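You operate a simulated robot arm through the tools that you are given. There is no shell and no other tool. Be economical: measure what you need, move in short steps, check, and stop when the job is done.

You are at the controls of a simulated two-armed robot. One attempt, no reset.

TASK
Click the buckle, pull it to 20 kg, ease off and unbuckle it.
Fine: keep the hold pad down while you pump the pull pad; no higher than 20 kg.

Only the result counts: the job must be done as asked and must still hold three seconds after the hand-in. Knocking over, shifting, dropping, spilling or breaking anything else fails it.

THE ROBOT
Two 7-joint arms with two-finger grippers on one trunk, on a base that drives. Base frame: it is fixed to the floor where the robot stands at the start and does not move with it; the origin is under the middle of the robot, x ahead of it, y to its left, z up; the surface under the hand at the start is at about z = 0.8. Units: m, degrees, N and s.
The left shoulder is at the start at [0.085, 0.216, 1.117], the right one opposite. With the tool pointing down near the work surface each hand reaches from about 0.32 to 0.84 m from the robot's upright axis, wherever it stands, measured 20 degrees to its own side. Places, roughly: buckle tester [0.5, -0.1, 0.9]; ease pad [0.5, -0.1, 0.8]; hold pad [0.6, 0.1, 0.8]; left black grip [0.5, 0, 0.8]; pull pad [0.5, -0.3, 0.8]; right black grip [0.4, -0.2, 0.8]; unclip pad [0.3, 0, 0.8]. Payload 3.18 kg a hand.
The TCP of each hand is the grasp point between the finger pads, 0.03 m short of the fingertips. In the tool frame z runs along the fingers and y along their closing line. The gripper opens to 0.144 m. The gripper's body begins 0.103 m behind the TCP.
Orientation is that of the tool frame in the base frame, as a unit quaternion [w, x, y, z]. With the fingers straight down and closing along the base's y, the tool's x points along the base's -x, its y along +y and its z along -z.

THE INTERFACE
- The arms move only by the tool drive_tool. It takes "left_moves", "right_moves" or both (then of equal length, played together; a hand with none holds still); each is a list of rows, each an object of numbers (a shift or turn left out is 0, a gripper value left out holds the last): "tx", "ty", "tz": the shift along the tool's x, y, z in units of 20 mm (1.0 is 20 mm); "rx", "ry", "rz": the turn, a rotation vector about the tool's x, y, z in units of 5 degrees (1.0 is 5 degrees); "grip": the finger opening in m, from 0 to 0.144. In form: [{"tx": .., "ty": .., "tz": .., "rx": .., "ry": .., "rz": .., "grip": ..}, ...]. A call has 1 to 10 rows; each row shifts and turns the commanded pose from where the row before left it, along the tool's axes as they then stand. A call with a number of a shift or a turn outside -1 to 1 is refused whole. A row lasts 0.2 s, in which the tool goes at most 0.05 m and 8.6 degrees; a call with a longer step from one row to the next is refused whole, and so is a gripper value outside its range. A pose out of reach is approached as far as the arm can. The call stops where the force on the tool passes 60 N (or 10 N more than at its start, if that is more) or the arm is blocked; 0.2 s more then pass. The fingers move at their own pace and stop on an object; they squeeze with about 43 N. The grip force told is the motor's: it shows also when the fingers shut on nothing. Time passes only in rows, and 0.2 s behind the last, so rows that do not move let the fingers close. The reply holds the time, the measured pose of the TCP, the force on the tool along the base axes, the opening and the grip force, in the units named above and with some noise, with the torque about the TCP (base axes, N m) and any sound that the robot's microphone picked up.
- Cameras (640 x 400 px; columns grow to the right, rows downward): "scene" is now at [0.1722, -0.0095, 1.2812]; the picture's right is [-0.11, -0.99, 0.00], its down [-0.78, 0.09, -0.62] and it looks along [0.62, -0.07, -0.78] (base axes); focal length 224 px, centre (320, 200). "left" rides on the left gripper at [0.076, -0.016, -0.143] in its tool frame; the picture's right is [0.21, 0.98, 0.00], its down [-0.84, 0.18, -0.51] and it looks along [-0.50, 0.11, 0.86] (tool axes); focal length 218 px, centre (320, 200). "right" rides on the right gripper at [0.077, 0.016, -0.143] in its tool frame; the picture's right is [-0.21, 0.98, 0.00], its down [-0.84, -0.18, -0.51] and it looks along [-0.50, -0.11, 0.86] (tool axes); focal length 218 px, centre (320, 200). There is no depth. A picture from a camera that has moved, and an enlarged one, comes with that camera's place and axes in the base frame and with its lens.
- camera(camera): a new picture of that camera. The clock stands still meanwhile.
- move_column(by): slides the trunk up (or, below 0, down) by that many m; the arms and the scene camera ride with it, the base frame stays. It gives what a move gives, with no picture.
- roll_base(legs): drives the robot by 1 to 6 legs, each [ahead, left, turn to the left] in m, m and degrees, along the robot's own axes; the way and the turn of a leg run together, so that a leg with both is an arc; at most 1.5 m and 180 degrees a leg. The arms and the cameras ride along, it lands a little off, and it stops where it bumps. It gives what a move gives.
- turn_head(pan, tilt): turns the head with the scene camera to pan (to the left, within 80 degrees either way) and tilt (down, from -29 to 69), counted from straight ahead of the robot. It gives what a move gives.
- close_up(camera, box): a new picture of the part [left, top, right, bottom] of that camera's present view, enlarged. The clock stands still meanwhile.
- hand_in(): hands the job in; it is judged then, once.

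Work in short steps. Places have to be worked out from the pictures, the camera data and where the tool is seen: move nearer, look again, correct. Check each grasp and each placing, and mend what went wrong. You have 120 turns and 100 pictures in all, those below and enlarged ones among them. Open the grippers and draw the arms clear of the work before you hand the job in, unless the task says otherwise; then end with one line.

The tools are called as a command line: name --argument value ..., lists and objects as JSON in quotes. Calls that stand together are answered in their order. drive_tool: Moves the arms, as the interface text tells. Its arguments: {"type":"object","properties":{"left_moves":{"type":"array","items":{"type":"object","properties":{"tx":{"type":"number"},"ty":{"type":"number"},"tz":{"type":"number"},"rx":{"type":"number"},"ry":{"type":"number"},"rz":{"type":"number"},"grip":{"type":"number"}}}},"right_moves":{"type":"array","items":{"type":"object","properties":{"tx":{"type":"number"},"ty":{"type":"number"},"tz":{"type":"number"},"rx":{"type":"number"},"ry":{"type":"number"},"rz":{"type":"number"},"grip":{"type":"number"}}}}},"required":[]} The other tools are called the same way: move_column (by) slides the trunk up or down; roll_base (legs) drives the base; turn_head (pan, tilt) turns the head that bears the scene camera; camera (camera) takes a picture; close_up (camera, box) takes an enlarged picture of a part of a camera's view; hand_in () hands the job in.

At the start:

```text
t: 0.0
left_tcp_pos: [0.4002, 0.1241, 1.094]
left_orientation: [0.0, -0.001, 1.0, -0.001]
left_ft_force: [-0.5, 0.5, 0.5]
left_moment: [0.04, 0.01, -0.02]
left_grip_width: 0.1438
left_gripper_force: 0.1
right_tcp_pos: [0.4361, -0.2358, 1.0561]
right_orientation: [-0.002, 0.0, 1.0, 0.0]
right_ft_force: [0.0, -0.2, -0.1]
right_moment: [0.02, 0.03, -0.01]
right_grip_width: 0.1441
right_gripper_force: 0.0
trunk travel left (down, up): [-0.2, 0.169]
robot x, y, heading: [0.0006, -0.0011, 0.1]
head pan, tilt: [-6.6, 51.7]
```

scene: 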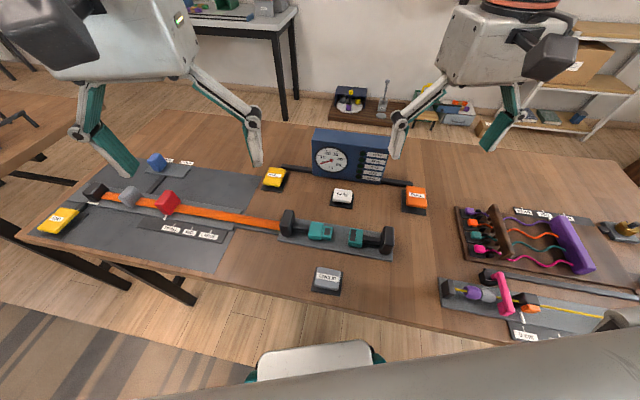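
right: 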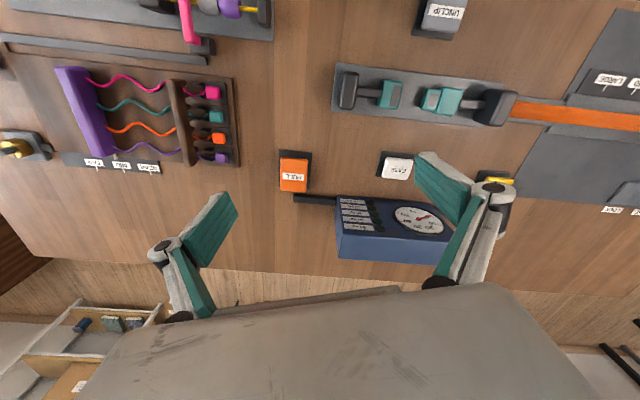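
left: 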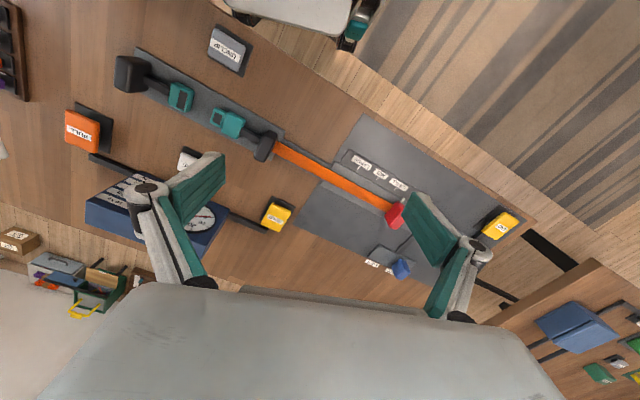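

Let me look closely at the tester's gauge and label panel, and at the buckle.

close_up --camera "scene" --box '[250, 120, 440, 220]'

close_up --camera "scene" --box '[260, 195, 420, 300]'

close_up --camera "right" --box '[270, 0, 530, 270]'

```text
3.37 times, centred on (345, 170) of scene
camera zoom: at [0.1722, -0.0095, 1.2812], right [-0.11, -0.99, 0.0], down [-0.78, 0.09, -0.62], along [0.62, -0.07, -0.78], focal length 754 px, centre (236, 301)
```

zoom: 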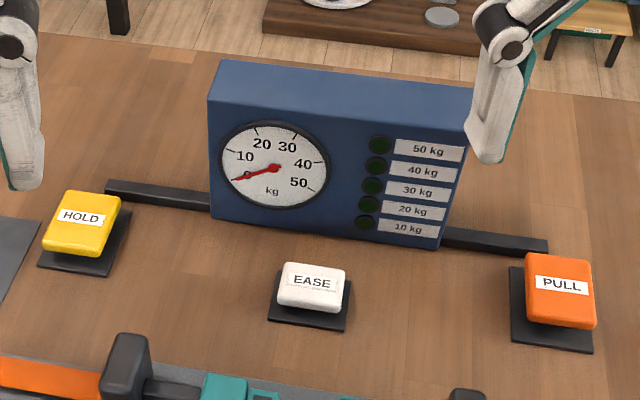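

```text
3.81 times, centred on (340, 248) of scene
camera zoom: at [0.1722, -0.0095, 1.2812], right [-0.11, -0.99, 0.0], down [-0.78, 0.09, -0.62], along [0.62, -0.07, -0.78], focal length 853 px, centre (244, 19)
```

zoom: 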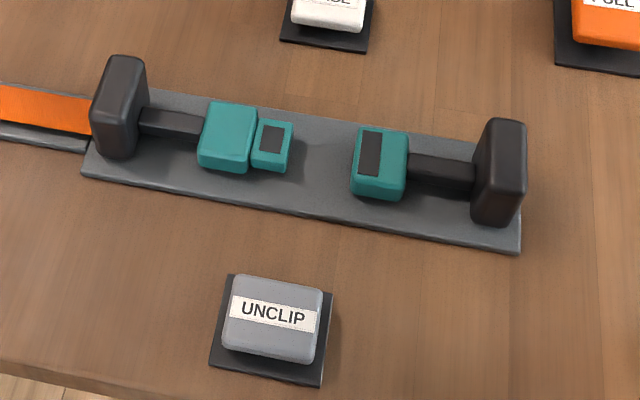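

```text
1.48 times, centred on (400, 135) of right
camera zoom: at [0.3589, -0.219, 1.199], right [0.21, 0.98, 0.0], down [0.84, -0.18, 0.51], along [0.5, -0.11, -0.86], focal length 323 px, centre (202, 296)
```

zoom: 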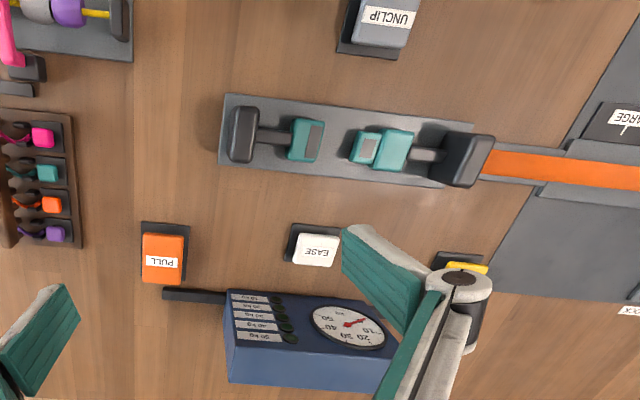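

The gauge reads 0 and the buckle halves are apart. I'll check where the orange band meets the left black grip, because I plan to push near there.

close_up --camera "left" --box '[90, 30, 420, 240]'

close_up --camera "scene" --box '[20, 140, 320, 280]'

```text
1.90 times, centred on (255, 135) of left
camera zoom: at [0.3247, 0.1072, 1.237], right [-0.21, 0.98, 0.0], down [0.84, 0.18, 0.51], along [0.5, 0.11, -0.86], focal length 416 px, centre (444, 324)
```

zoom: 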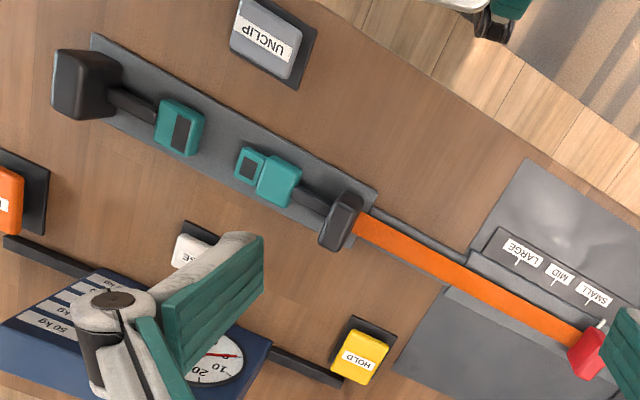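

```text
2.13 times, centred on (170, 210) of scene
camera zoom: at [0.1722, -0.0095, 1.2812], right [-0.11, -0.99, 0.0], down [-0.78, 0.09, -0.62], along [0.62, -0.07, -0.78], focal length 478 px, centre (640, 179)
```

zoom: 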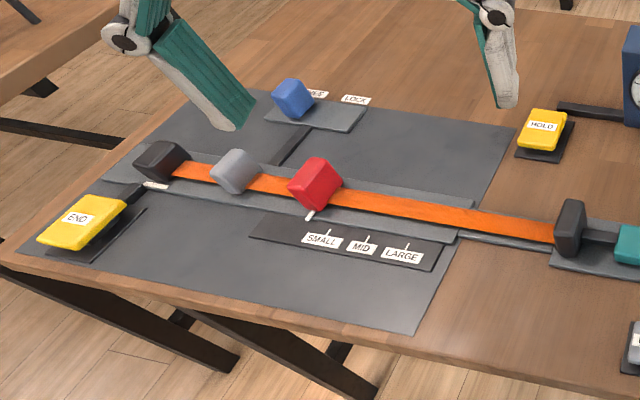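

Both grips slide on a rail yawed about -17.5°: left near (0.455, 0.039), right near (0.387, -0.167), top about z 0.88. I'll turn both grippers so the fingers close across the rail, clear of the band and the stem.

drive_tool --left_moves '[{"rz": -1}, {"rz": -1}, {"rz": -1}, {"rz": -1}, {"rz": -1}, {"rz": -1}, {"rz": -1}, {"rz": -1}, {"rz": -1}, {"rz": -1}]' --right_moves '[{"rz": -1}, {"rz": -1}, {"rz": -1}, {"rz": -1}, {"rz": -1}, {"rz": -1}, {"rz": -1}, {"rz": -1}, {"rz": -1}, {"rz": -1}]'

drive_tool --left_moves '[{"rz": -1}, {"rz": -1}, {"rz": -1}, {"rz": -1}, {"rz": -0.5}]' --right_moves '[{"rz": -1}, {"rz": -1}, {"rz": -1}, {"rz": -1}, {"rz": -0.5}]'

```text
t: 2.2
left_tcp_pos: [0.4006, 0.1243, 1.0934]
left_orientation: [-0.001, -0.424, 0.905, -0.001]
left_ft_force: [-0.5, 0.3, -0.3]
left_moment: [-0.01, 0.0, 0.03]
left_grip_width: 0.1439
left_gripper_force: 0.1
right_tcp_pos: [0.4347, -0.2365, 1.0554]
right_orientation: [0.0, -0.216, 0.976, 0.0]
right_ft_force: [0.1, 0.5, 0.2]
right_moment: [0.01, 0.02, 0.01]
right_grip_width: 0.1439
right_gripper_force: 0.1
right hand out of reach, approached as far as the arm can: row 6, 7, 8, 9, 10
trunk travel left (down, up): [-0.2, 0.169]
robot x, y, heading: [0.0007, -0.0, -0.2]
head pan, tilt: [-6.6, 51.7]
```

```text
t: 3.4
left_tcp_pos: [0.4005, 0.1254, 1.0935]
left_orientation: [-0.001, -0.592, 0.806, -0.001]
left_ft_force: [0.1, -0.3, 0.4]
left_moment: [-0.02, -0.01, 0.02]
left_grip_width: 0.144
left_gripper_force: 0.1
right_tcp_pos: [0.4338, -0.2362, 1.0553]
right_orientation: [0.0, -0.216, 0.976, 0.0]
right_ft_force: [-0.2, -0.6, -0.3]
right_moment: [-0.01, 0.0, 0.02]
right_grip_width: 0.144
right_gripper_force: 0.0
right hand out of reach, approached as far as the arm can: row 1, 2, 3, 4
trunk travel left (down, up): [-0.2, 0.169]
robot x, y, heading: [-0.0015, 0.0008, 0.0]
head pan, tilt: [-6.6, 51.7]
```

The right wrist stopped at 25° of turn, so I'll send it the other way to the equivalent orientation.

drive_tool --right_moves '[{"rz": 1}, {"rz": 1}, {"rz": 1}, {"rz": 1}, {"rz": 1}, {"rz": 1}, {"rz": 1}, {"rz": 1}, {"rz": 1}, {"rz": 1}]'

drive_tool --right_moves '[{"rz": 1}, {"rz": 1}, {"rz": 1}, {"rz": 1}, {"rz": 1}, {"rz": 1}, {"rz": 1}, {"rz": 1}, {"rz": 1}, {"rz": 1}]'

```text
t: 5.6
left_tcp_pos: [0.4002, 0.1258, 1.0942]
left_orientation: [-0.001, -0.592, 0.806, 0.0]
left_ft_force: [0.1, 1.0, -0.5]
left_moment: [0.0, -0.01, -0.02]
left_grip_width: 0.1441
left_gripper_force: 0.1
right_tcp_pos: [0.4355, -0.236, 1.0559]
right_orientation: [0.0, 0.195, 0.981, 0.0]
right_ft_force: [0.5, -0.4, 0.3]
right_moment: [0.02, -0.02, -0.02]
right_grip_width: 0.144
right_gripper_force: 0.2
trunk travel left (down, up): [-0.2, 0.169]
robot x, y, heading: [-0.0011, 0.0037, 0.3]
head pan, tilt: [-6.6, 51.7]
```

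```text
t: 7.8
left_tcp_pos: [0.4011, 0.1263, 1.0939]
left_orientation: [-0.001, -0.592, 0.806, -0.001]
left_ft_force: [0.0, -0.2, -0.2]
left_moment: [0.01, -0.01, 0.01]
left_grip_width: 0.1439
left_gripper_force: 0.0
right_tcp_pos: [0.4339, -0.2358, 1.0542]
right_orientation: [0.0, 0.592, 0.806, 0.0]
right_ft_force: [0.7, 0.8, 0.0]
right_moment: [-0.02, 0.04, 0.04]
right_grip_width: 0.1441
right_gripper_force: 0.1
trunk travel left (down, up): [-0.2, 0.169]
robot x, y, heading: [-0.0006, -0.0, 0.1]
head pan, tilt: [-6.6, 51.7]
```

drive_tool --left_moves '[{"tx": 0.477, "ty": -0.554, "tz": 0.7}, {"tx": 0.477, "ty": -0.554, "tz": 0.7}, {"tx": 0.477, "ty": -0.554, "tz": 0.7}, {"tx": 0.477, "ty": -0.554, "tz": 0.7}, {"tx": 0.477, "ty": -0.554, "tz": 0.7}, {"tx": 0.477, "ty": -0.554, "tz": 0.7}, {"tx": 0.477, "ty": -0.554, "tz": 0.7}]' --right_moves '[{"rz": 1}, {"rz": 1}, {"rz": 1}, {"rz": 1}, {"rz": 1}, {"rz": 1}, {"rz": 1}]'

```text
t: 9.4
left_tcp_pos: [0.4532, 0.0373, 0.995]
left_orientation: [-0.001, -0.592, 0.806, -0.001]
left_ft_force: [-0.1, 0.0, -0.5]
left_moment: [0.02, 0.01, 0.01]
left_grip_width: 0.1438
left_gripper_force: 0.1
right_tcp_pos: [0.4349, -0.2348, 1.0548]
right_orientation: [-0.001, 0.807, 0.591, 0.0]
right_ft_force: [0.0, -0.5, -0.1]
right_moment: [0.0, 0.01, 0.02]
right_grip_width: 0.1442
right_gripper_force: 0.2
trunk travel left (down, up): [-0.2, 0.169]
robot x, y, heading: [-0.0015, -0.0014, 0.1]
head pan, tilt: [-6.6, 51.7]
```

drive_tool --right_moves '[{"tx": 0.49, "ty": -0.67, "tz": 0.6}, {"tx": 0.49, "ty": -0.67, "tz": 0.6}, {"tx": 0.49, "ty": -0.67, "tz": 0.6}, {"tx": 0.49, "ty": -0.67, "tz": 0.6}, {"tx": 0.49, "ty": -0.67, "tz": 0.6}]'

camera --camera "right"

camera --camera "left"

camera --camera "scene"

```text
t: 10.6
left_tcp_pos: [0.4543, 0.0368, 0.9953]
left_orientation: [0.0, -0.592, 0.806, -0.001]
left_ft_force: [0.2, 0.3, 0.8]
left_moment: [0.01, 0.02, 0.03]
left_grip_width: 0.1437
left_gripper_force: 0.0
right_tcp_pos: [0.3836, -0.1688, 0.9964]
right_orientation: [-0.001, 0.807, 0.591, 0.0]
right_ft_force: [0.0, -0.2, -1.2]
right_moment: [0.0, 0.05, 0.03]
right_grip_width: 0.1439
right_gripper_force: 0.0
trunk travel left (down, up): [-0.2, 0.169]
robot x, y, heading: [-0.0017, 0.0022, -0.2]
head pan, tilt: [-6.6, 51.7]
```

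```text
91 pictures are left
camera right: at [0.423, -0.1009, 1.1401], right [0.87, -0.49, 0.0], down [-0.42, -0.75, 0.51], along [-0.25, -0.44, -0.86], focal length 218 px, centre (320, 200)
```

right: 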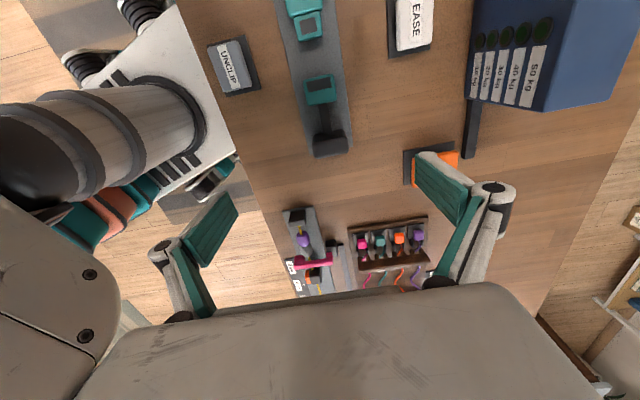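

```text
90 pictures are left
camera left: at [0.4474, -0.0419, 1.1383], right [-1.0, 0.09, 0.0], down [0.08, 0.86, 0.51], along [0.05, 0.5, -0.86], focal length 218 px, centre (320, 200)
```

left: 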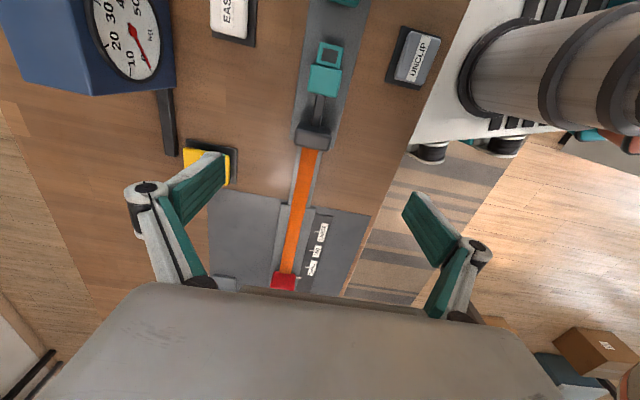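

```text
89 pictures are left
camera scene: at [0.1723, -0.0092, 1.2811], right [-0.11, -0.99, 0.0], down [-0.78, 0.09, -0.62], along [0.62, -0.07, -0.78], focal length 224 px, centre (320, 200)
```

scene: 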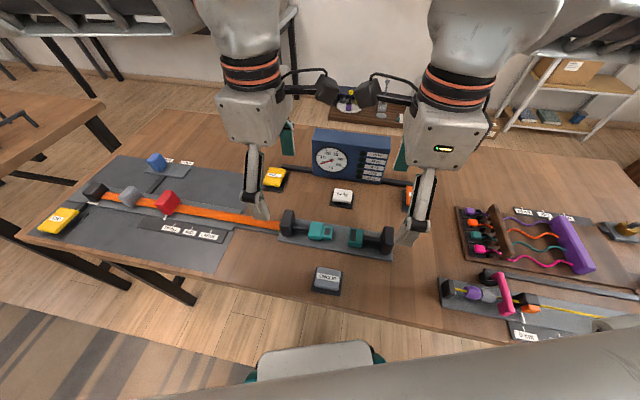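

The wrist cameras face each other and would collide as the grips close. I'll back the hands apart and turn both so the fingers close along the rail with the cameras on the robot's side, then push the outer faces with closed fingers.

drive_tool --left_moves '[{"tx": -1, "tz": -1}, {"tx": -1, "tz": -0.5}, {"tx": -1}, {"rz": 1}, {"rz": 1}, {"rz": 1}, {"rz": 1}, {"rz": 1}, {"rz": 1}, {"rz": 1}]' --right_moves '[{"tx": -1, "tz": -1}, {"tx": -1, "tz": -0.5}, {"tx": -1}, {"rz": -1}, {"rz": -1}, {"rz": -1}, {"rz": -1}, {"rz": -1}, {"rz": -1}, {"rz": -1}]'

drive_tool --left_moves '[{"rz": 1}, {"rz": 1}, {"rz": 1}, {"rz": 1}, {"rz": 1}, {"rz": 1}, {"rz": 1}, {"rz": 1, "grip": 0}, {"rz": 1}, {"rz": 1}]' --right_moves '[{"rz": -1}, {"rz": -1}, {"rz": -1}, {"rz": -1}, {"rz": -1}, {"rz": -1}, {"rz": -1}, {"rz": -1, "grip": 0}, {"rz": -1}, {"rz": -1}]'

drive_tool --left_moves '[{"rz": 1}, {}, {}]' --right_moves '[{"rz": -1}, {}, {}]'

camera --camera "scene"

camera --camera "left"

camera --camera "right"

```text
t: 12.8
left_tcp_pos: [0.4713, 0.0957, 1.0268]
left_orientation: [-0.001, -0.322, 0.947, 0.0]
left_ft_force: [-0.3, 0.0, -0.5]
left_moment: [-0.03, -0.04, 0.01]
left_grip_width: 0.1441
left_gripper_force: 0.0
right_tcp_pos: [0.3668, -0.2255, 1.0262]
right_orientation: [-0.001, 0.591, 0.807, -0.001]
right_ft_force: [0.1, -0.6, -0.1]
right_moment: [0.02, 0.0, 0.01]
right_grip_width: 0.144
right_gripper_force: 0.1
trunk travel left (down, up): [-0.2, 0.169]
robot x, y, heading: [0.0005, 0.0021, 0.1]
head pan, tilt: [-6.6, 51.7]
```

```text
t: 15.0
left_tcp_pos: [0.472, 0.0948, 1.0266]
left_orientation: [0.0, 0.108, 0.994, -0.001]
left_ft_force: [-0.3, -0.1, -0.1]
left_moment: [0.01, 0.02, -0.01]
left_grip_width: 0.0
left_gripper_force: 30.6
right_tcp_pos: [0.3687, -0.2257, 1.0247]
right_orientation: [0.0, 0.195, 0.981, 0.0]
right_ft_force: [0.5, -0.7, -0.3]
right_moment: [0.01, -0.01, 0.0]
right_grip_width: 0.0002
right_gripper_force: 31.1
trunk travel left (down, up): [-0.2, 0.169]
robot x, y, heading: [0.0012, -0.0023, -0.2]
head pan, tilt: [-6.6, 51.7]
```

```text
t: 15.8
left_tcp_pos: [0.4725, 0.0959, 1.026]
left_orientation: [0.0, 0.152, 0.988, -0.001]
left_ft_force: [-0.1, 0.3, 0.3]
left_moment: [0.02, -0.01, 0.02]
left_grip_width: 0.0
left_gripper_force: 30.0
right_tcp_pos: [0.3681, -0.2244, 1.0258]
right_orientation: [0.0, 0.153, 0.988, 0.001]
right_ft_force: [0.3, 0.1, 0.0]
right_moment: [0.0, -0.01, 0.01]
right_grip_width: 0.0002
right_gripper_force: 30.5
trunk travel left (down, up): [-0.2, 0.169]
robot x, y, heading: [0.0011, -0.0029, -0.1]
head pan, tilt: [-6.6, 51.7]
```

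```text
88 pictures are left
camera scene: at [0.1721, -0.0095, 1.2812], right [-0.11, -0.99, 0.0], down [-0.78, 0.09, -0.62], along [0.62, -0.07, -0.78], focal length 224 px, centre (320, 200)
```

scene: 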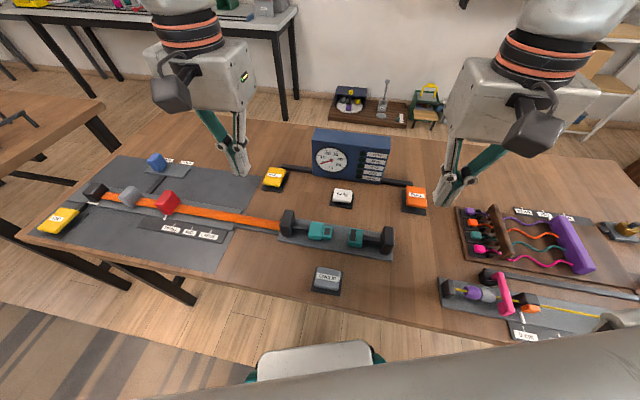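

```text
87 pictures are left
camera left: at [0.3955, 0.1016, 1.1692], right [0.09, 1.0, 0.0], down [0.86, -0.08, 0.51], along [0.5, -0.05, -0.86], focal length 218 px, centre (320, 200)
```

left: 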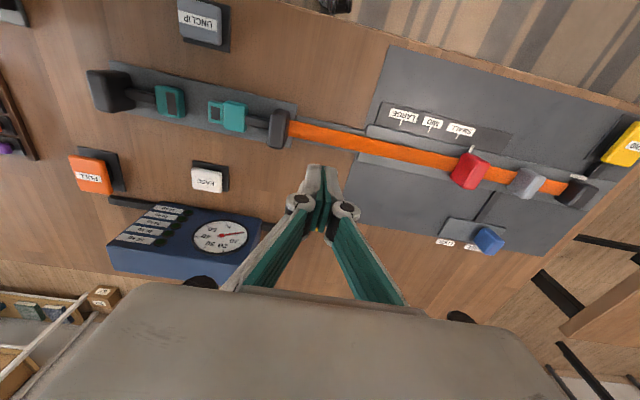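

```text
86 pictures are left
camera right: at [0.3004, -0.1864, 1.1687], right [0.49, 0.87, 0.0], down [0.75, -0.43, 0.51], along [0.44, -0.25, -0.86], focal length 218 px, centre (320, 200)
```

right: 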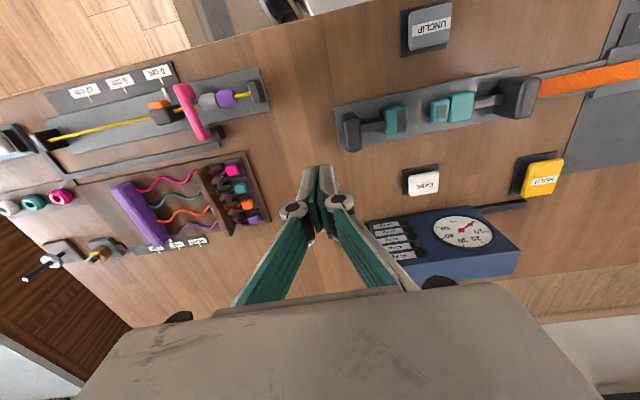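

Both hands are aligned with the rail (cw 17.5°) just outside the grips. I estimate the grip top at z≈0.867 and the band at ≈0.832, so I'll lower to TCP z≈0.882, which puts the tips near 0.852.

drive_tool --left_moves '[{"tz": 1}, {"tz": 1}, {"tz": 1}, {"tz": 1}, {"tz": 1}, {"tz": 1}, {"tz": 0.7}, {"tz": 0.5}]' --right_moves '[{"tz": 1}, {"tz": 1}, {"tz": 1}, {"tz": 1}, {"tz": 1}, {"tz": 1}, {"tz": 0.7}, {"tz": 0.5}]'

camera --camera "left"

camera --camera "right"

close_up --camera "scene" --box '[240, 170, 440, 295]'

```text
t: 17.6
left_tcp_pos: [0.4732, 0.094, 0.8821]
left_orientation: [0.0, 0.151, 0.989, -0.001]
left_ft_force: [-1.4, -0.5, 0.5]
left_moment: [0.02, 0.03, 0.01]
left_grip_width: 0.0001
left_gripper_force: 31.0
right_tcp_pos: [0.3683, -0.2267, 0.883]
right_orientation: [-0.001, 0.152, 0.988, 0.0]
right_ft_force: [0.4, 0.3, 0.7]
right_moment: [0.0, 0.01, 0.06]
right_grip_width: 0.0
right_gripper_force: 31.0
trunk travel left (down, up): [-0.2, 0.169]
robot x, y, heading: [-0.0, 0.0023, -0.1]
head pan, tilt: [-6.6, 51.7]
```

```text
85 pictures are left
camera left: at [0.3953, 0.1, 1.0251], right [0.09, 1.0, 0.0], down [0.86, -0.08, 0.51], along [0.5, -0.05, -0.86], focal length 218 px, centre (320, 200)
```

left: 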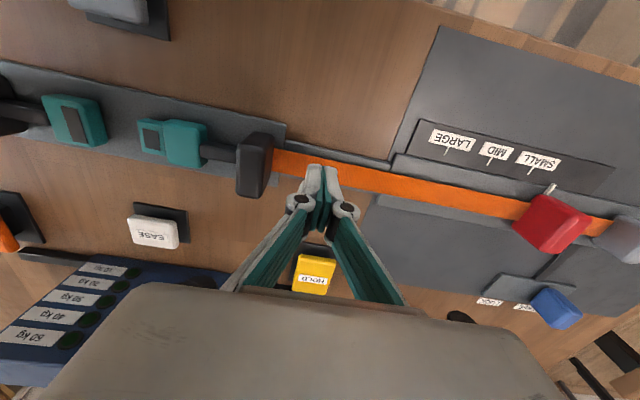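

```text
84 pictures are left
camera right: at [0.2997, -0.1874, 1.0254], right [0.49, 0.87, 0.0], down [0.75, -0.43, 0.51], along [0.44, -0.25, -0.86], focal length 218 px, centre (320, 200)
```

right: 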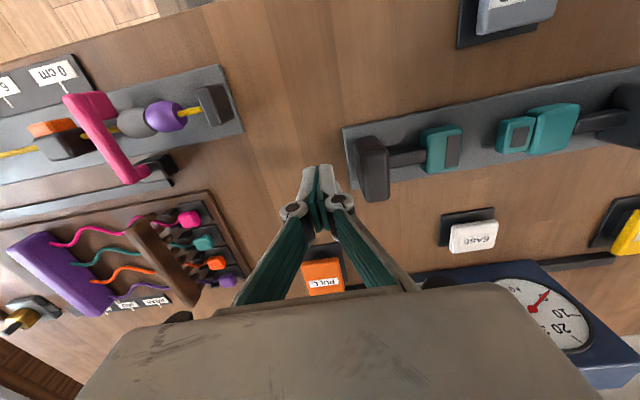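

```text
3.20 times, centred on (340, 232) of scene
camera zoom: at [0.1724, -0.0096, 1.2811], right [-0.11, -0.99, 0.0], down [-0.78, 0.09, -0.62], along [0.62, -0.07, -0.78], focal length 716 px, centre (256, 96)
```

zoom: 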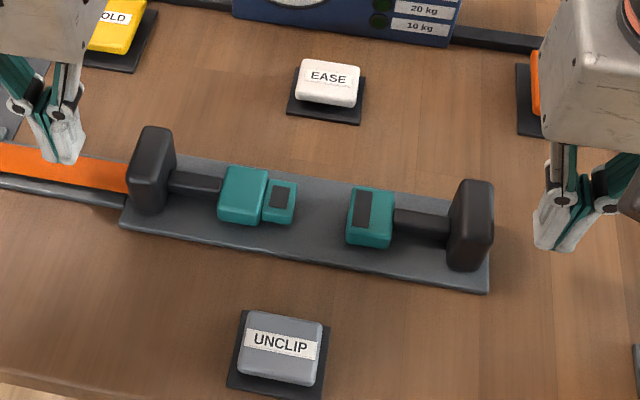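

drive_tool --left_moves '[{"ty": -0.5}, {"ty": -0.5}, {"ty": -0.5}, {"ty": -0.25}]' --right_moves '[{"ty": 0.5}, {"ty": 0.5}, {"ty": 0.25}, {"ty": 0.25}]'

drive_tool --left_moves '[{"ty": -0.1}, {"ty": 0}, {"ty": 0}, {"ty": 0}]' --right_moves '[{"ty": 0.25}, {"ty": 0.25}, {"ty": 0.25}, {"ty": 0.25}]'

close_up --camera "scene" --box '[240, 170, 440, 295]'

```text
t: 18.6
left_tcp_pos: [0.4623, 0.06, 0.8815]
left_orientation: [-0.001, 0.152, 0.988, -0.001]
left_ft_force: [-0.5, 0.5, 0.8]
left_moment: [0.01, 0.02, 0.0]
left_grip_width: 0.0
left_gripper_force: 30.6
right_tcp_pos: [0.3757, -0.1988, 0.8818]
right_orientation: [-0.001, 0.153, 0.988, 0.001]
right_ft_force: [-0.5, -2.1, -1.1]
right_moment: [-0.07, 0.02, -0.03]
right_grip_width: 0.0003
right_gripper_force: 30.7
trunk travel left (down, up): [-0.2, 0.169]
robot x, y, heading: [0.0039, 0.0003, -0.1]
head pan, tilt: [-6.6, 51.7]
```

```text
t: 19.6
left_tcp_pos: [0.4609, 0.0594, 0.8815]
left_orientation: [0.0, 0.151, 0.989, -0.001]
left_ft_force: [1.0, 1.7, 0.7]
left_moment: [0.04, -0.02, 0.0]
left_grip_width: 0.0
left_gripper_force: 31.0
right_tcp_pos: [0.3828, -0.1789, 0.8815]
right_orientation: [-0.001, 0.151, 0.988, 0.0]
right_ft_force: [-0.3, -3.1, -1.3]
right_moment: [-0.08, 0.07, -0.05]
right_grip_width: 0.0
right_gripper_force: 31.2
trunk travel left (down, up): [-0.2, 0.169]
robot x, y, heading: [0.0013, 0.0012, 0.2]
head pan, tilt: [-6.6, 51.7]
```

```text
3.20 times, centred on (340, 232) of scene
camera zoom: at [0.1723, -0.0097, 1.2811], right [-0.11, -0.99, 0.0], down [-0.78, 0.09, -0.62], along [0.62, -0.07, -0.78], focal length 716 px, centre (256, 96)
```

zoom: 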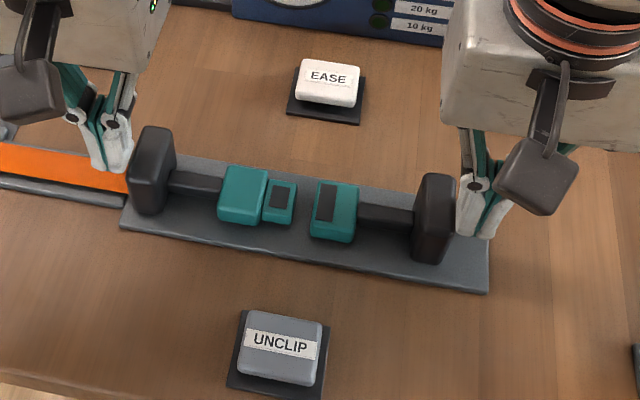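

The right half slides at about 3 N and the left hand is against its grip. I'll continue pushing the right grip.

drive_tool --right_moves '[{"ty": 0.25}, {"ty": 0.25}, {"ty": 0.25}, {"ty": 0.25}, {"ty": 0.2}]'

close_up --camera "scene" --box '[240, 170, 440, 295]'

```text
t: 20.5
left_tcp_pos: [0.4612, 0.0564, 0.881]
left_orientation: [-0.001, 0.152, 0.988, 0.0]
left_ft_force: [1.7, 2.7, -0.5]
left_moment: [0.02, -0.03, -0.03]
left_grip_width: 0.0
left_gripper_force: 30.8
right_tcp_pos: [0.3853, -0.172, 0.8823]
right_orientation: [-0.007, 0.162, 0.987, -0.012]
right_ft_force: [-0.7, -30.6, 12.7]
right_moment: [-0.69, 0.06, 0.09]
right_grip_width: 0.0
right_gripper_force: 30.3
trunk travel left (down, up): [-0.2, 0.169]
robot x, y, heading: [0.0003, -0.0016, -0.7]
head pan, tilt: [-6.6, 51.7]
stopped in row 4 (right hand): the force on the tool passed its limit at 64 N (the readings are from after the stop); the commanded pose is now the measured one
```

```text
3.20 times, centred on (340, 232) of scene
camera zoom: at [0.1717, -0.0123, 1.2814], right [-0.12, -0.99, 0.0], down [-0.78, 0.09, -0.62], along [0.62, -0.07, -0.78], focal length 716 px, centre (256, 96)
```

zoom: 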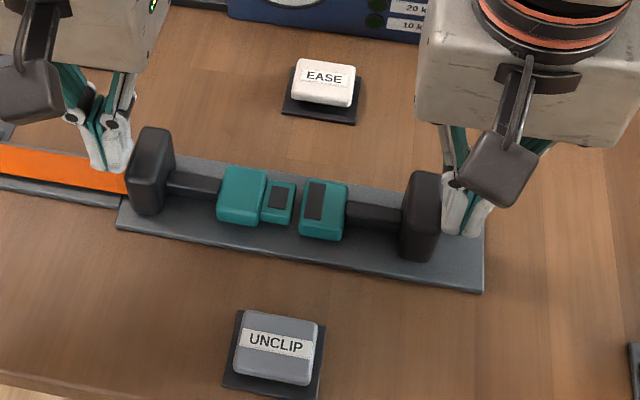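

The right half reached its end stop: 64 N there, while the left hand felt nothing. I'll ease the right slightly and push the left grip inward.

drive_tool --left_moves '[{}, {"ty": -0.25}, {"ty": -0.25}, {"ty": -0.25}]' --right_moves '[{"ty": -0.1}, {}, {}, {}]'

close_up --camera "scene" --box '[240, 170, 440, 295]'

```text
t: 21.5
left_tcp_pos: [0.456, 0.0414, 0.8809]
left_orientation: [-0.001, 0.152, 0.988, 0.001]
left_ft_force: [1.1, 2.6, 0.8]
left_moment: [0.04, -0.04, 0.0]
left_grip_width: 0.0
left_gripper_force: 31.1
right_tcp_pos: [0.3846, -0.1726, 0.8808]
right_orientation: [-0.006, 0.16, 0.987, -0.01]
right_ft_force: [-6.5, -28.3, 1.2]
right_moment: [-0.64, 0.18, 0.06]
right_grip_width: 0.0
right_gripper_force: 30.5
trunk travel left (down, up): [-0.2, 0.169]
robot x, y, heading: [0.0021, 0.0001, -0.4]
head pan, tilt: [-6.6, 51.7]
```

```text
3.20 times, centred on (340, 232) of scene
camera zoom: at [0.1714, -0.0129, 1.2811], right [-0.12, -0.99, 0.0], down [-0.78, 0.09, -0.62], along [0.62, -0.07, -0.78], focal length 716 px, centre (256, 96)
```

zoom: 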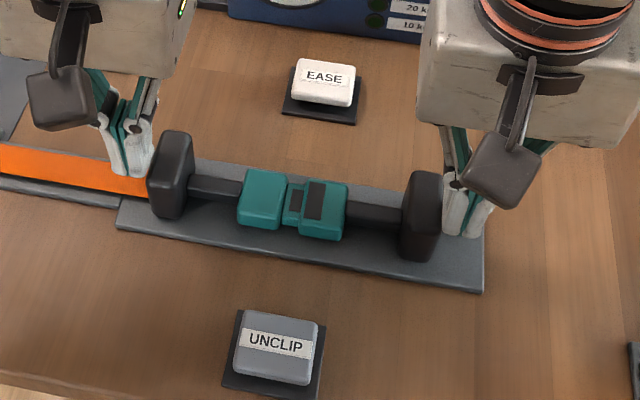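

The left half slides in and the prong is entering the receiver. I'll keep going until I hear the click.

drive_tool --left_moves '[{"ty": -0.25}, {"ty": -0.25}, {"ty": -0.2}, {"ty": -0.15}, {"ty": -0.15}]'

close_up --camera "scene" --box '[240, 170, 440, 295]'

```text
t: 22.7
left_tcp_pos: [0.4507, 0.0293, 0.8818]
left_orientation: [-0.002, 0.147, 0.989, 0.003]
left_ft_force: [22.7, 50.9, 9.6]
left_moment: [1.06, -0.49, -0.17]
left_grip_width: 0.0
left_gripper_force: 30.9
right_tcp_pos: [0.382, -0.1715, 0.8805]
right_orientation: [-0.007, 0.161, 0.987, -0.013]
right_ft_force: [-13.1, -42.5, -0.4]
right_moment: [-1.01, 0.32, 0.17]
right_grip_width: 0.0002
right_gripper_force: 30.6
trunk travel left (down, up): [-0.2, 0.169]
robot x, y, heading: [0.0015, 0.0009, -0.1]
head pan, tilt: [-6.6, 51.7]
```

```text
3.20 times, centred on (340, 232) of scene
camera zoom: at [0.1725, -0.0096, 1.2812], right [-0.12, -0.99, 0.0], down [-0.78, 0.09, -0.62], along [0.62, -0.07, -0.78], focal length 716 px, centre (256, 96)
```

zoom: 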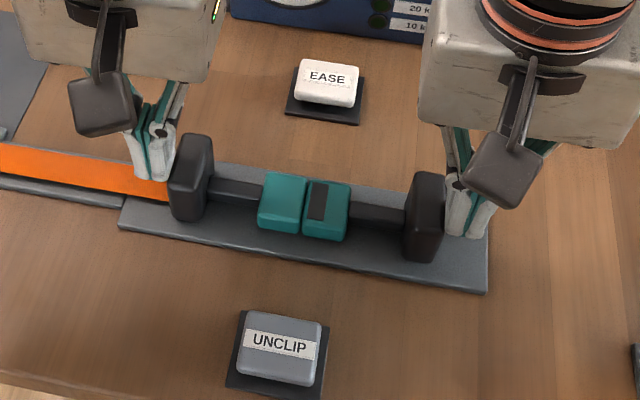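

The halves are nearly seated at about 51 N, with a gap of a few mm. No click yet, so I'll push a bit more from both sides.

drive_tool --left_moves '[{"ty": -0.1}, {"ty": -0.1}, {"ty": -0.1}, {"ty": -0.1}]' --right_moves '[{"ty": 0.05}, {"ty": 0.05}, {"ty": 0.05}, {"ty": 0.05}]'

close_up --camera "scene" --box '[240, 170, 440, 295]'

```text
t: 23.2
left_tcp_pos: [0.4527, 0.0287, 0.8812]
left_orientation: [-0.002, 0.144, 0.99, 0.008]
left_ft_force: [1.9, 14.6, 8.1]
left_moment: [0.24, -0.07, -0.16]
left_grip_width: 0.0
left_gripper_force: 30.4
right_tcp_pos: [0.3838, -0.1725, 0.8802]
right_orientation: [-0.008, 0.163, 0.986, -0.016]
right_ft_force: [-0.6, -13.1, 4.6]
right_moment: [-0.22, 0.02, 0.06]
right_grip_width: 0.0003
right_gripper_force: 31.2
trunk travel left (down, up): [-0.2, 0.169]
robot x, y, heading: [-0.002, -0.0012, -0.0]
head pan, tilt: [-6.6, 51.7]
stopped in row 2 (left hand): the force on the tool passed its limit at 69 N (the readings are from after the stop); the commanded pose is now the measured one
```

```text
3.20 times, centred on (340, 232) of scene
camera zoom: at [0.1717, -0.0103, 1.2813], right [-0.12, -0.99, 0.0], down [-0.78, 0.09, -0.62], along [0.62, -0.07, -0.78], focal length 716 px, centre (256, 96)
```

zoom: 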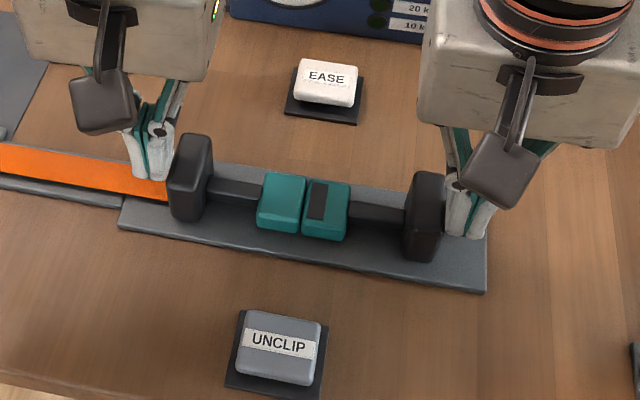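

No sound was reported. I'll look closer at the buckle seam before pushing again.

close_up --camera "scene" --box '[305, 215, 365, 252]'

camera --camera "left"

camera --camera "right"

```text
10.67 times, centred on (335, 234) of scene
camera zoom: at [0.1717, -0.0103, 1.2813], right [-0.12, -0.99, 0.0], down [-0.78, 0.09, -0.62], along [0.62, -0.07, -0.78], focal length 2388 px, centre (160, -157)
```

zoom: 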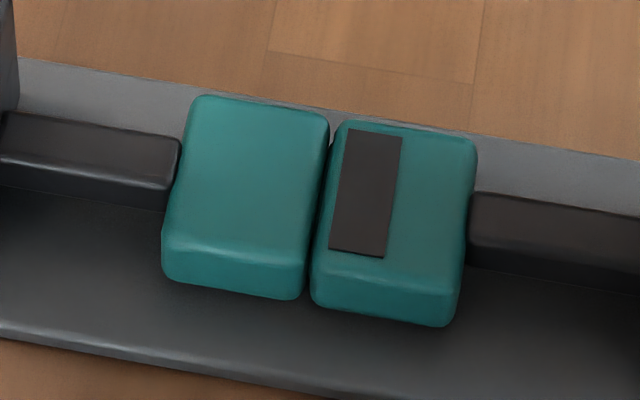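

```text
76 pictures are left
camera left: at [0.3754, 0.0325, 1.024], right [0.08, 1.0, 0.02], down [0.86, -0.08, 0.5], along [0.5, -0.03, -0.86], focal length 218 px, centre (320, 200)
```

left: 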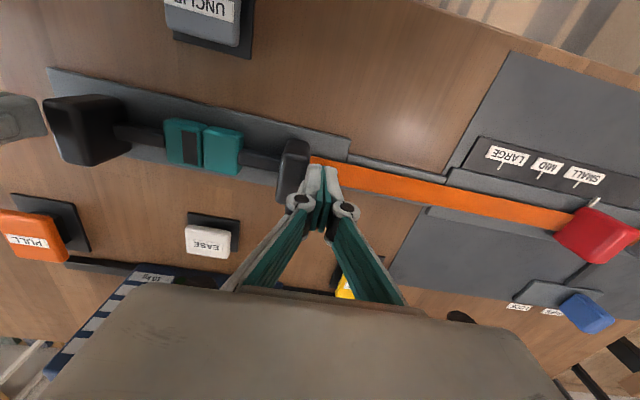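

```text
75 pictures are left
camera right: at [0.3193, -0.1283, 1.0246], right [0.51, 0.86, -0.04], down [0.75, -0.43, 0.51], along [0.42, -0.29, -0.86], focal length 218 px, centre (320, 200)
```

right: 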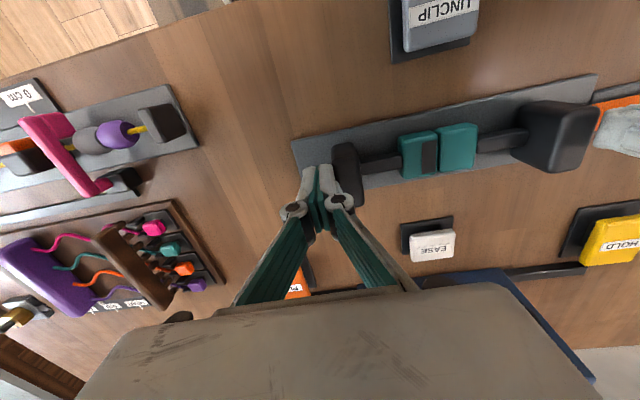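

The two bodies now abut. I'll back both hands off a little and check that it stays joined.

drive_tool --left_moves '[{"ty": 0.5}, {"ty": 0.5}, {"ty": 0.5}]' --right_moves '[{"ty": -0.5}, {"ty": -0.5}, {"ty": -0.5}]'

close_up --camera "scene" --box '[240, 120, 440, 295]'

```text
t: 24.0
left_tcp_pos: [0.4599, 0.0567, 0.8812]
left_orientation: [-0.003, 0.147, 0.989, 0.005]
left_ft_force: [0.2, 0.1, -0.5]
left_moment: [0.02, -0.02, -0.01]
left_grip_width: 0.0001
left_gripper_force: 31.0
right_tcp_pos: [0.3741, -0.2025, 0.882]
right_orientation: [-0.007, 0.162, 0.987, -0.014]
right_ft_force: [-0.1, 0.4, -0.5]
right_moment: [0.01, 0.0, -0.01]
right_grip_width: 0.0
right_gripper_force: 30.9
trunk travel left (down, up): [-0.2, 0.169]
robot x, y, heading: [-0.0009, -0.0016, -0.5]
head pan, tilt: [-6.6, 51.7]
```

```text
2.29 times, centred on (340, 208) of scene
camera zoom: at [0.1719, -0.0106, 1.2812], right [-0.12, -0.99, 0.0], down [-0.78, 0.09, -0.62], along [0.62, -0.07, -0.78], focal length 512 px, centre (274, 183)
```

zoom: 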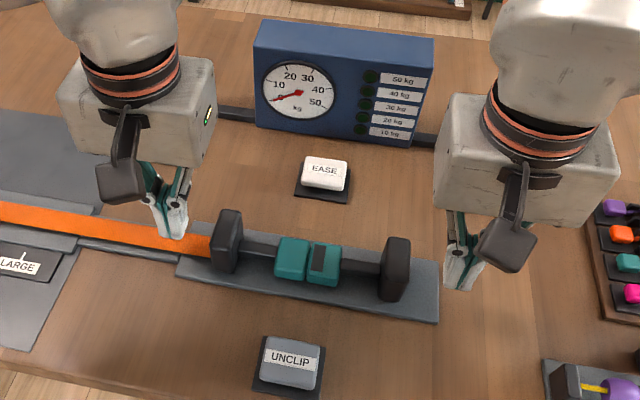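

The buckle stays joined and the gauge reads 0. I'll raise both hands and move the left over HOLD (~0.615, 0.070) and the right over PULL (~0.502, -0.297).

drive_tool --left_moves '[{"tz": -1}, {"tz": -1}, {"tz": -1}, {"tz": -1}]' --right_moves '[{"tz": -1}, {"tz": -1}, {"tz": -1}, {"tz": -1}]'

drive_tool --left_moves '[{"tx": -0.9, "ty": 0.37}, {"tx": -0.9, "ty": 0.37}, {"tx": -0.9, "ty": 0.37}, {"tx": -0.9, "ty": 0.37}, {"tx": -0.9, "ty": 0.37}, {"tx": -0.9, "ty": 0.37}, {"tx": -0.9, "ty": 0.37}, {"tx": -0.9, "ty": 0.37}]' --right_moves '[{"tx": -0.94, "ty": -0.325}, {"tx": -0.94, "ty": -0.325}, {"tx": -0.94, "ty": -0.325}, {"tx": -0.94, "ty": -0.325}, {"tx": -0.94, "ty": -0.325}, {"tx": -0.94, "ty": -0.325}, {"tx": -0.94, "ty": -0.325}, {"tx": -0.94, "ty": -0.325}]'

camera --camera "scene"

camera --camera "left"

camera --camera "right"

```text
t: 25.0
left_tcp_pos: [0.4605, 0.0545, 0.9582]
left_orientation: [-0.001, 0.145, 0.989, 0.005]
left_ft_force: [-0.7, -0.1, -0.2]
left_moment: [0.01, 0.01, 0.01]
left_grip_width: 0.0
left_gripper_force: 31.0
right_tcp_pos: [0.3757, -0.1952, 0.9631]
right_orientation: [-0.006, 0.162, 0.987, -0.014]
right_ft_force: [-0.2, 0.7, -0.3]
right_moment: [0.03, -0.02, 0.03]
right_grip_width: 0.0001
right_gripper_force: 30.7
trunk travel left (down, up): [-0.2, 0.169]
robot x, y, heading: [0.0008, 0.0006, -0.1]
head pan, tilt: [-6.6, 51.7]
```

```text
t: 26.8
left_tcp_pos: [0.6139, 0.0697, 0.9597]
left_orientation: [-0.002, 0.147, 0.989, 0.006]
left_ft_force: [0.0, -0.8, 0.9]
left_moment: [-0.02, 0.01, 0.0]
left_grip_width: 0.0
left_gripper_force: 30.9
right_tcp_pos: [0.5019, -0.2943, 0.9629]
right_orientation: [-0.008, 0.162, 0.987, -0.015]
right_ft_force: [0.4, 0.2, 0.0]
right_moment: [0.0, 0.02, -0.01]
right_grip_width: 0.0003
right_gripper_force: 30.9
trunk travel left (down, up): [-0.2, 0.169]
robot x, y, heading: [0.0028, -0.0028, -0.2]
head pan, tilt: [-6.6, 51.7]
```

```text
73 pictures are left
camera scene: at [0.1726, -0.0109, 1.281], right [-0.12, -0.99, 0.0], down [-0.78, 0.09, -0.62], along [0.62, -0.07, -0.78], focal length 224 px, centre (320, 200)
```

scene: 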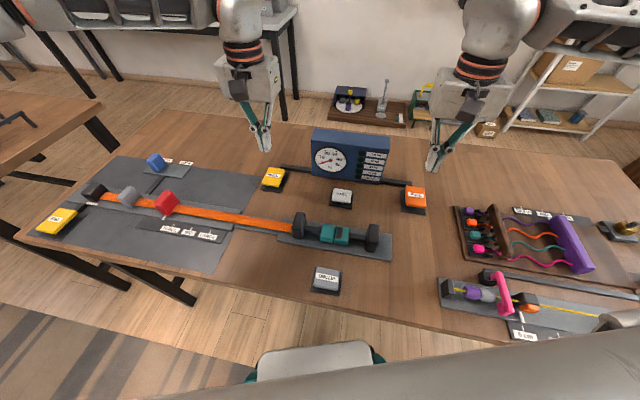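

```text
72 pictures are left
camera left: at [0.5384, 0.073, 1.1038], right [0.08, 1.0, 0.01], down [0.86, -0.08, 0.5], along [0.5, -0.03, -0.86], focal length 218 px, centre (320, 200)
```

left: 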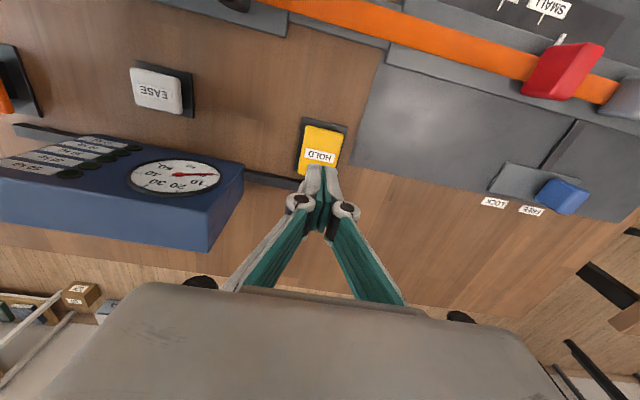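

```text
71 pictures are left
camera right: at [0.4371, -0.2503, 1.1056], right [0.51, 0.86, -0.03], down [0.75, -0.43, 0.5], along [0.42, -0.28, -0.86], focal length 218 px, centre (320, 200)
```

right: 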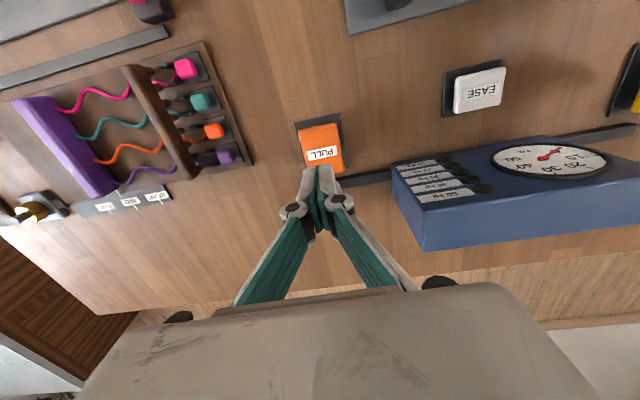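

Both hands sit nearly over their pads. I'll correct by a few mm and lower to just above the pad tops.

drive_tool --left_moves '[{"tx": -0.33, "tz": 1}, {"tz": 1}, {"tz": 1}, {"tz": 0.7}]' --right_moves '[{"tx": -0.27, "ty": -0.18, "tz": 1}, {"tz": 1}, {"tz": 1}, {"tz": 0.7}]'

camera --camera "scene"

camera --camera "left"

camera --camera "right"

```text
t: 27.8
left_tcp_pos: [0.6193, 0.07, 0.8863]
left_orientation: [-0.003, 0.145, 0.989, 0.006]
left_ft_force: [0.1, -0.1, -0.2]
left_moment: [-0.01, 0.01, -0.01]
left_grip_width: 0.0001
left_gripper_force: 31.1
right_tcp_pos: [0.5035, -0.3017, 0.8876]
right_orientation: [-0.007, 0.162, 0.987, -0.015]
right_ft_force: [1.2, 0.2, 0.6]
right_moment: [-0.04, 0.01, 0.01]
right_grip_width: 0.0
right_gripper_force: 30.8
trunk travel left (down, up): [-0.2, 0.169]
robot x, y, heading: [0.0025, -0.0012, -0.1]
head pan, tilt: [-6.6, 51.7]
```

```text
70 pictures are left
camera scene: at [0.1723, -0.0105, 1.2811], right [-0.12, -0.99, 0.0], down [-0.78, 0.09, -0.62], along [0.62, -0.07, -0.78], focal length 224 px, centre (320, 200)
```

scene: 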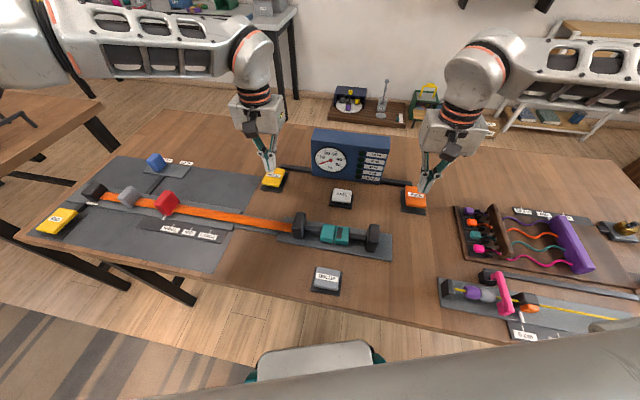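

```text
69 pictures are left
camera left: at [0.5437, 0.0734, 1.0303], right [0.08, 1.0, 0.01], down [0.86, -0.08, 0.5], along [0.5, -0.03, -0.86], focal length 218 px, centre (320, 200)
```

left: 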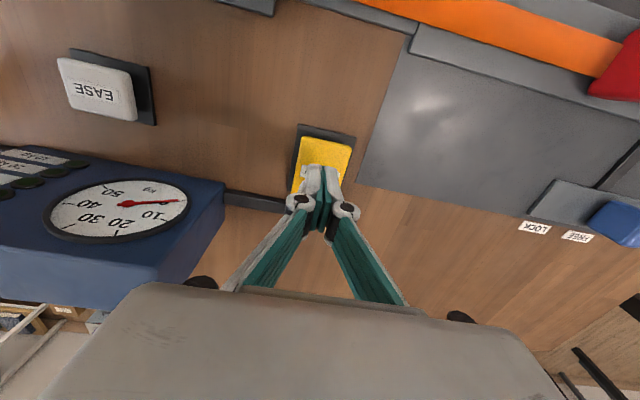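

```text
68 pictures are left
camera right: at [0.4391, -0.2588, 1.0314], right [0.51, 0.86, -0.03], down [0.75, -0.43, 0.5], along [0.42, -0.28, -0.86], focal length 218 px, centre (320, 200)
```

right: 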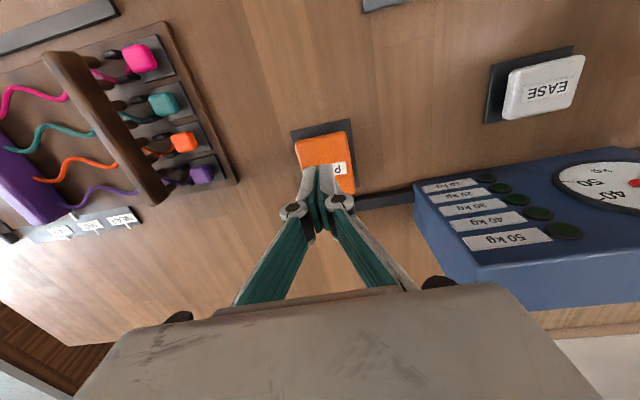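

The tips are over both pads. I'll press HOLD with the left hand in small steps, keeping the right still.

drive_tool --left_moves '[{"tz": 0.5}, {"tz": 0.25}, {"tz": 0.25}, {"tz": 0.25}, {}]'

```text
t: 29.0
left_tcp_pos: [0.6206, 0.0713, 0.8618]
left_orientation: [-0.002, 0.146, 0.989, 0.006]
left_ft_force: [0.0, -0.6, -0.1]
left_moment: [-0.01, 0.0, 0.02]
left_grip_width: 0.0
left_gripper_force: 30.9
right_tcp_pos: [0.5043, -0.3031, 0.8887]
right_orientation: [-0.008, 0.162, 0.987, -0.015]
right_ft_force: [-0.7, 0.6, 0.6]
right_moment: [0.03, 0.0, -0.02]
right_grip_width: 0.0002
right_gripper_force: 30.9
trunk travel left (down, up): [-0.2, 0.169]
robot x, y, heading: [-0.002, 0.0003, -0.3]
head pan, tilt: [-6.6, 51.7]
```

drive_tool --left_moves '[{"tz": 0.15}, {"tz": 0.15}, {"tz": 0.1}, {}]'

```text
t: 30.0
left_tcp_pos: [0.6213, 0.0718, 0.8538]
left_orientation: [-0.003, 0.146, 0.989, 0.005]
left_ft_force: [-0.5, -0.2, -0.1]
left_moment: [-0.03, -0.01, -0.01]
left_grip_width: 0.0
left_gripper_force: 30.9
right_tcp_pos: [0.5046, -0.3032, 0.8884]
right_orientation: [-0.007, 0.162, 0.987, -0.014]
right_ft_force: [-0.8, 0.5, -0.3]
right_moment: [0.01, 0.0, -0.02]
right_grip_width: 0.0
right_gripper_force: 31.1
trunk travel left (down, up): [-0.2, 0.169]
robot x, y, heading: [-0.0043, 0.0028, -0.3]
head pan, tilt: [-6.6, 51.7]
```

Tip at 0.824 and still no contact; I'll continue down in small steps.

drive_tool --left_moves '[{"tz": 0.1}, {"tz": 0.1}, {"tz": 0.1}, {}]'

camera --camera "left"

```text
t: 31.0
left_tcp_pos: [0.6209, 0.0704, 0.8486]
left_orientation: [-0.002, 0.145, 0.989, 0.007]
left_ft_force: [-1.9, -1.8, 2.7]
left_moment: [-0.03, -0.01, -0.03]
left_grip_width: 0.0059
left_gripper_force: 30.3
right_tcp_pos: [0.5034, -0.3035, 0.8892]
right_orientation: [-0.008, 0.162, 0.987, -0.014]
right_ft_force: [0.4, 0.5, 0.1]
right_moment: [0.02, -0.02, 0.01]
right_grip_width: 0.0001
right_gripper_force: 30.2
trunk travel left (down, up): [-0.2, 0.169]
robot x, y, heading: [0.0006, -0.0012, 0.1]
head pan, tilt: [-6.6, 51.7]
```

```text
67 pictures are left
camera left: at [0.5449, 0.0738, 0.9912], right [0.08, 1.0, 0.01], down [0.86, -0.08, 0.5], along [0.5, -0.03, -0.86], focal length 218 px, centre (320, 200)
```

left: 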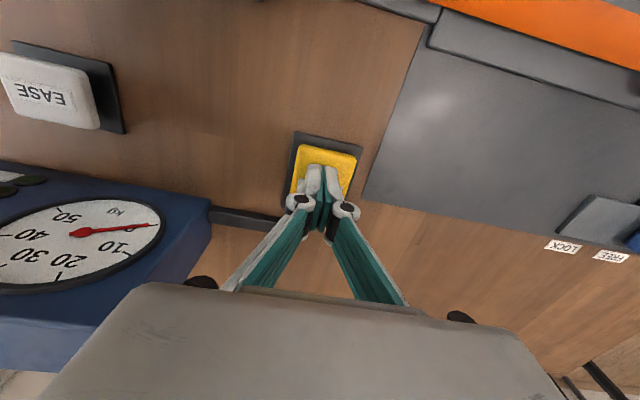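

Contact with the pad at tip z≈0.82. I'll press further until it bottoms out.

drive_tool --left_moves '[{"tz": 0.1}, {"tz": 0.1}, {"tz": 0.1}, {}]'

```text
t: 32.0
left_tcp_pos: [0.6212, 0.0702, 0.8431]
left_orientation: [-0.001, 0.145, 0.989, 0.006]
left_ft_force: [-3.9, 1.9, 12.0]
left_moment: [-0.02, 0.07, 0.01]
left_grip_width: 0.006
left_gripper_force: 30.3
right_tcp_pos: [0.5025, -0.3024, 0.8883]
right_orientation: [-0.007, 0.162, 0.987, -0.014]
right_ft_force: [0.4, -0.6, 0.1]
right_moment: [0.02, -0.02, -0.01]
right_grip_width: 0.0001
right_gripper_force: 31.1
trunk travel left (down, up): [-0.2, 0.169]
robot x, y, heading: [0.0042, -0.0009, 0.2]
head pan, tilt: [-6.6, 51.7]
```

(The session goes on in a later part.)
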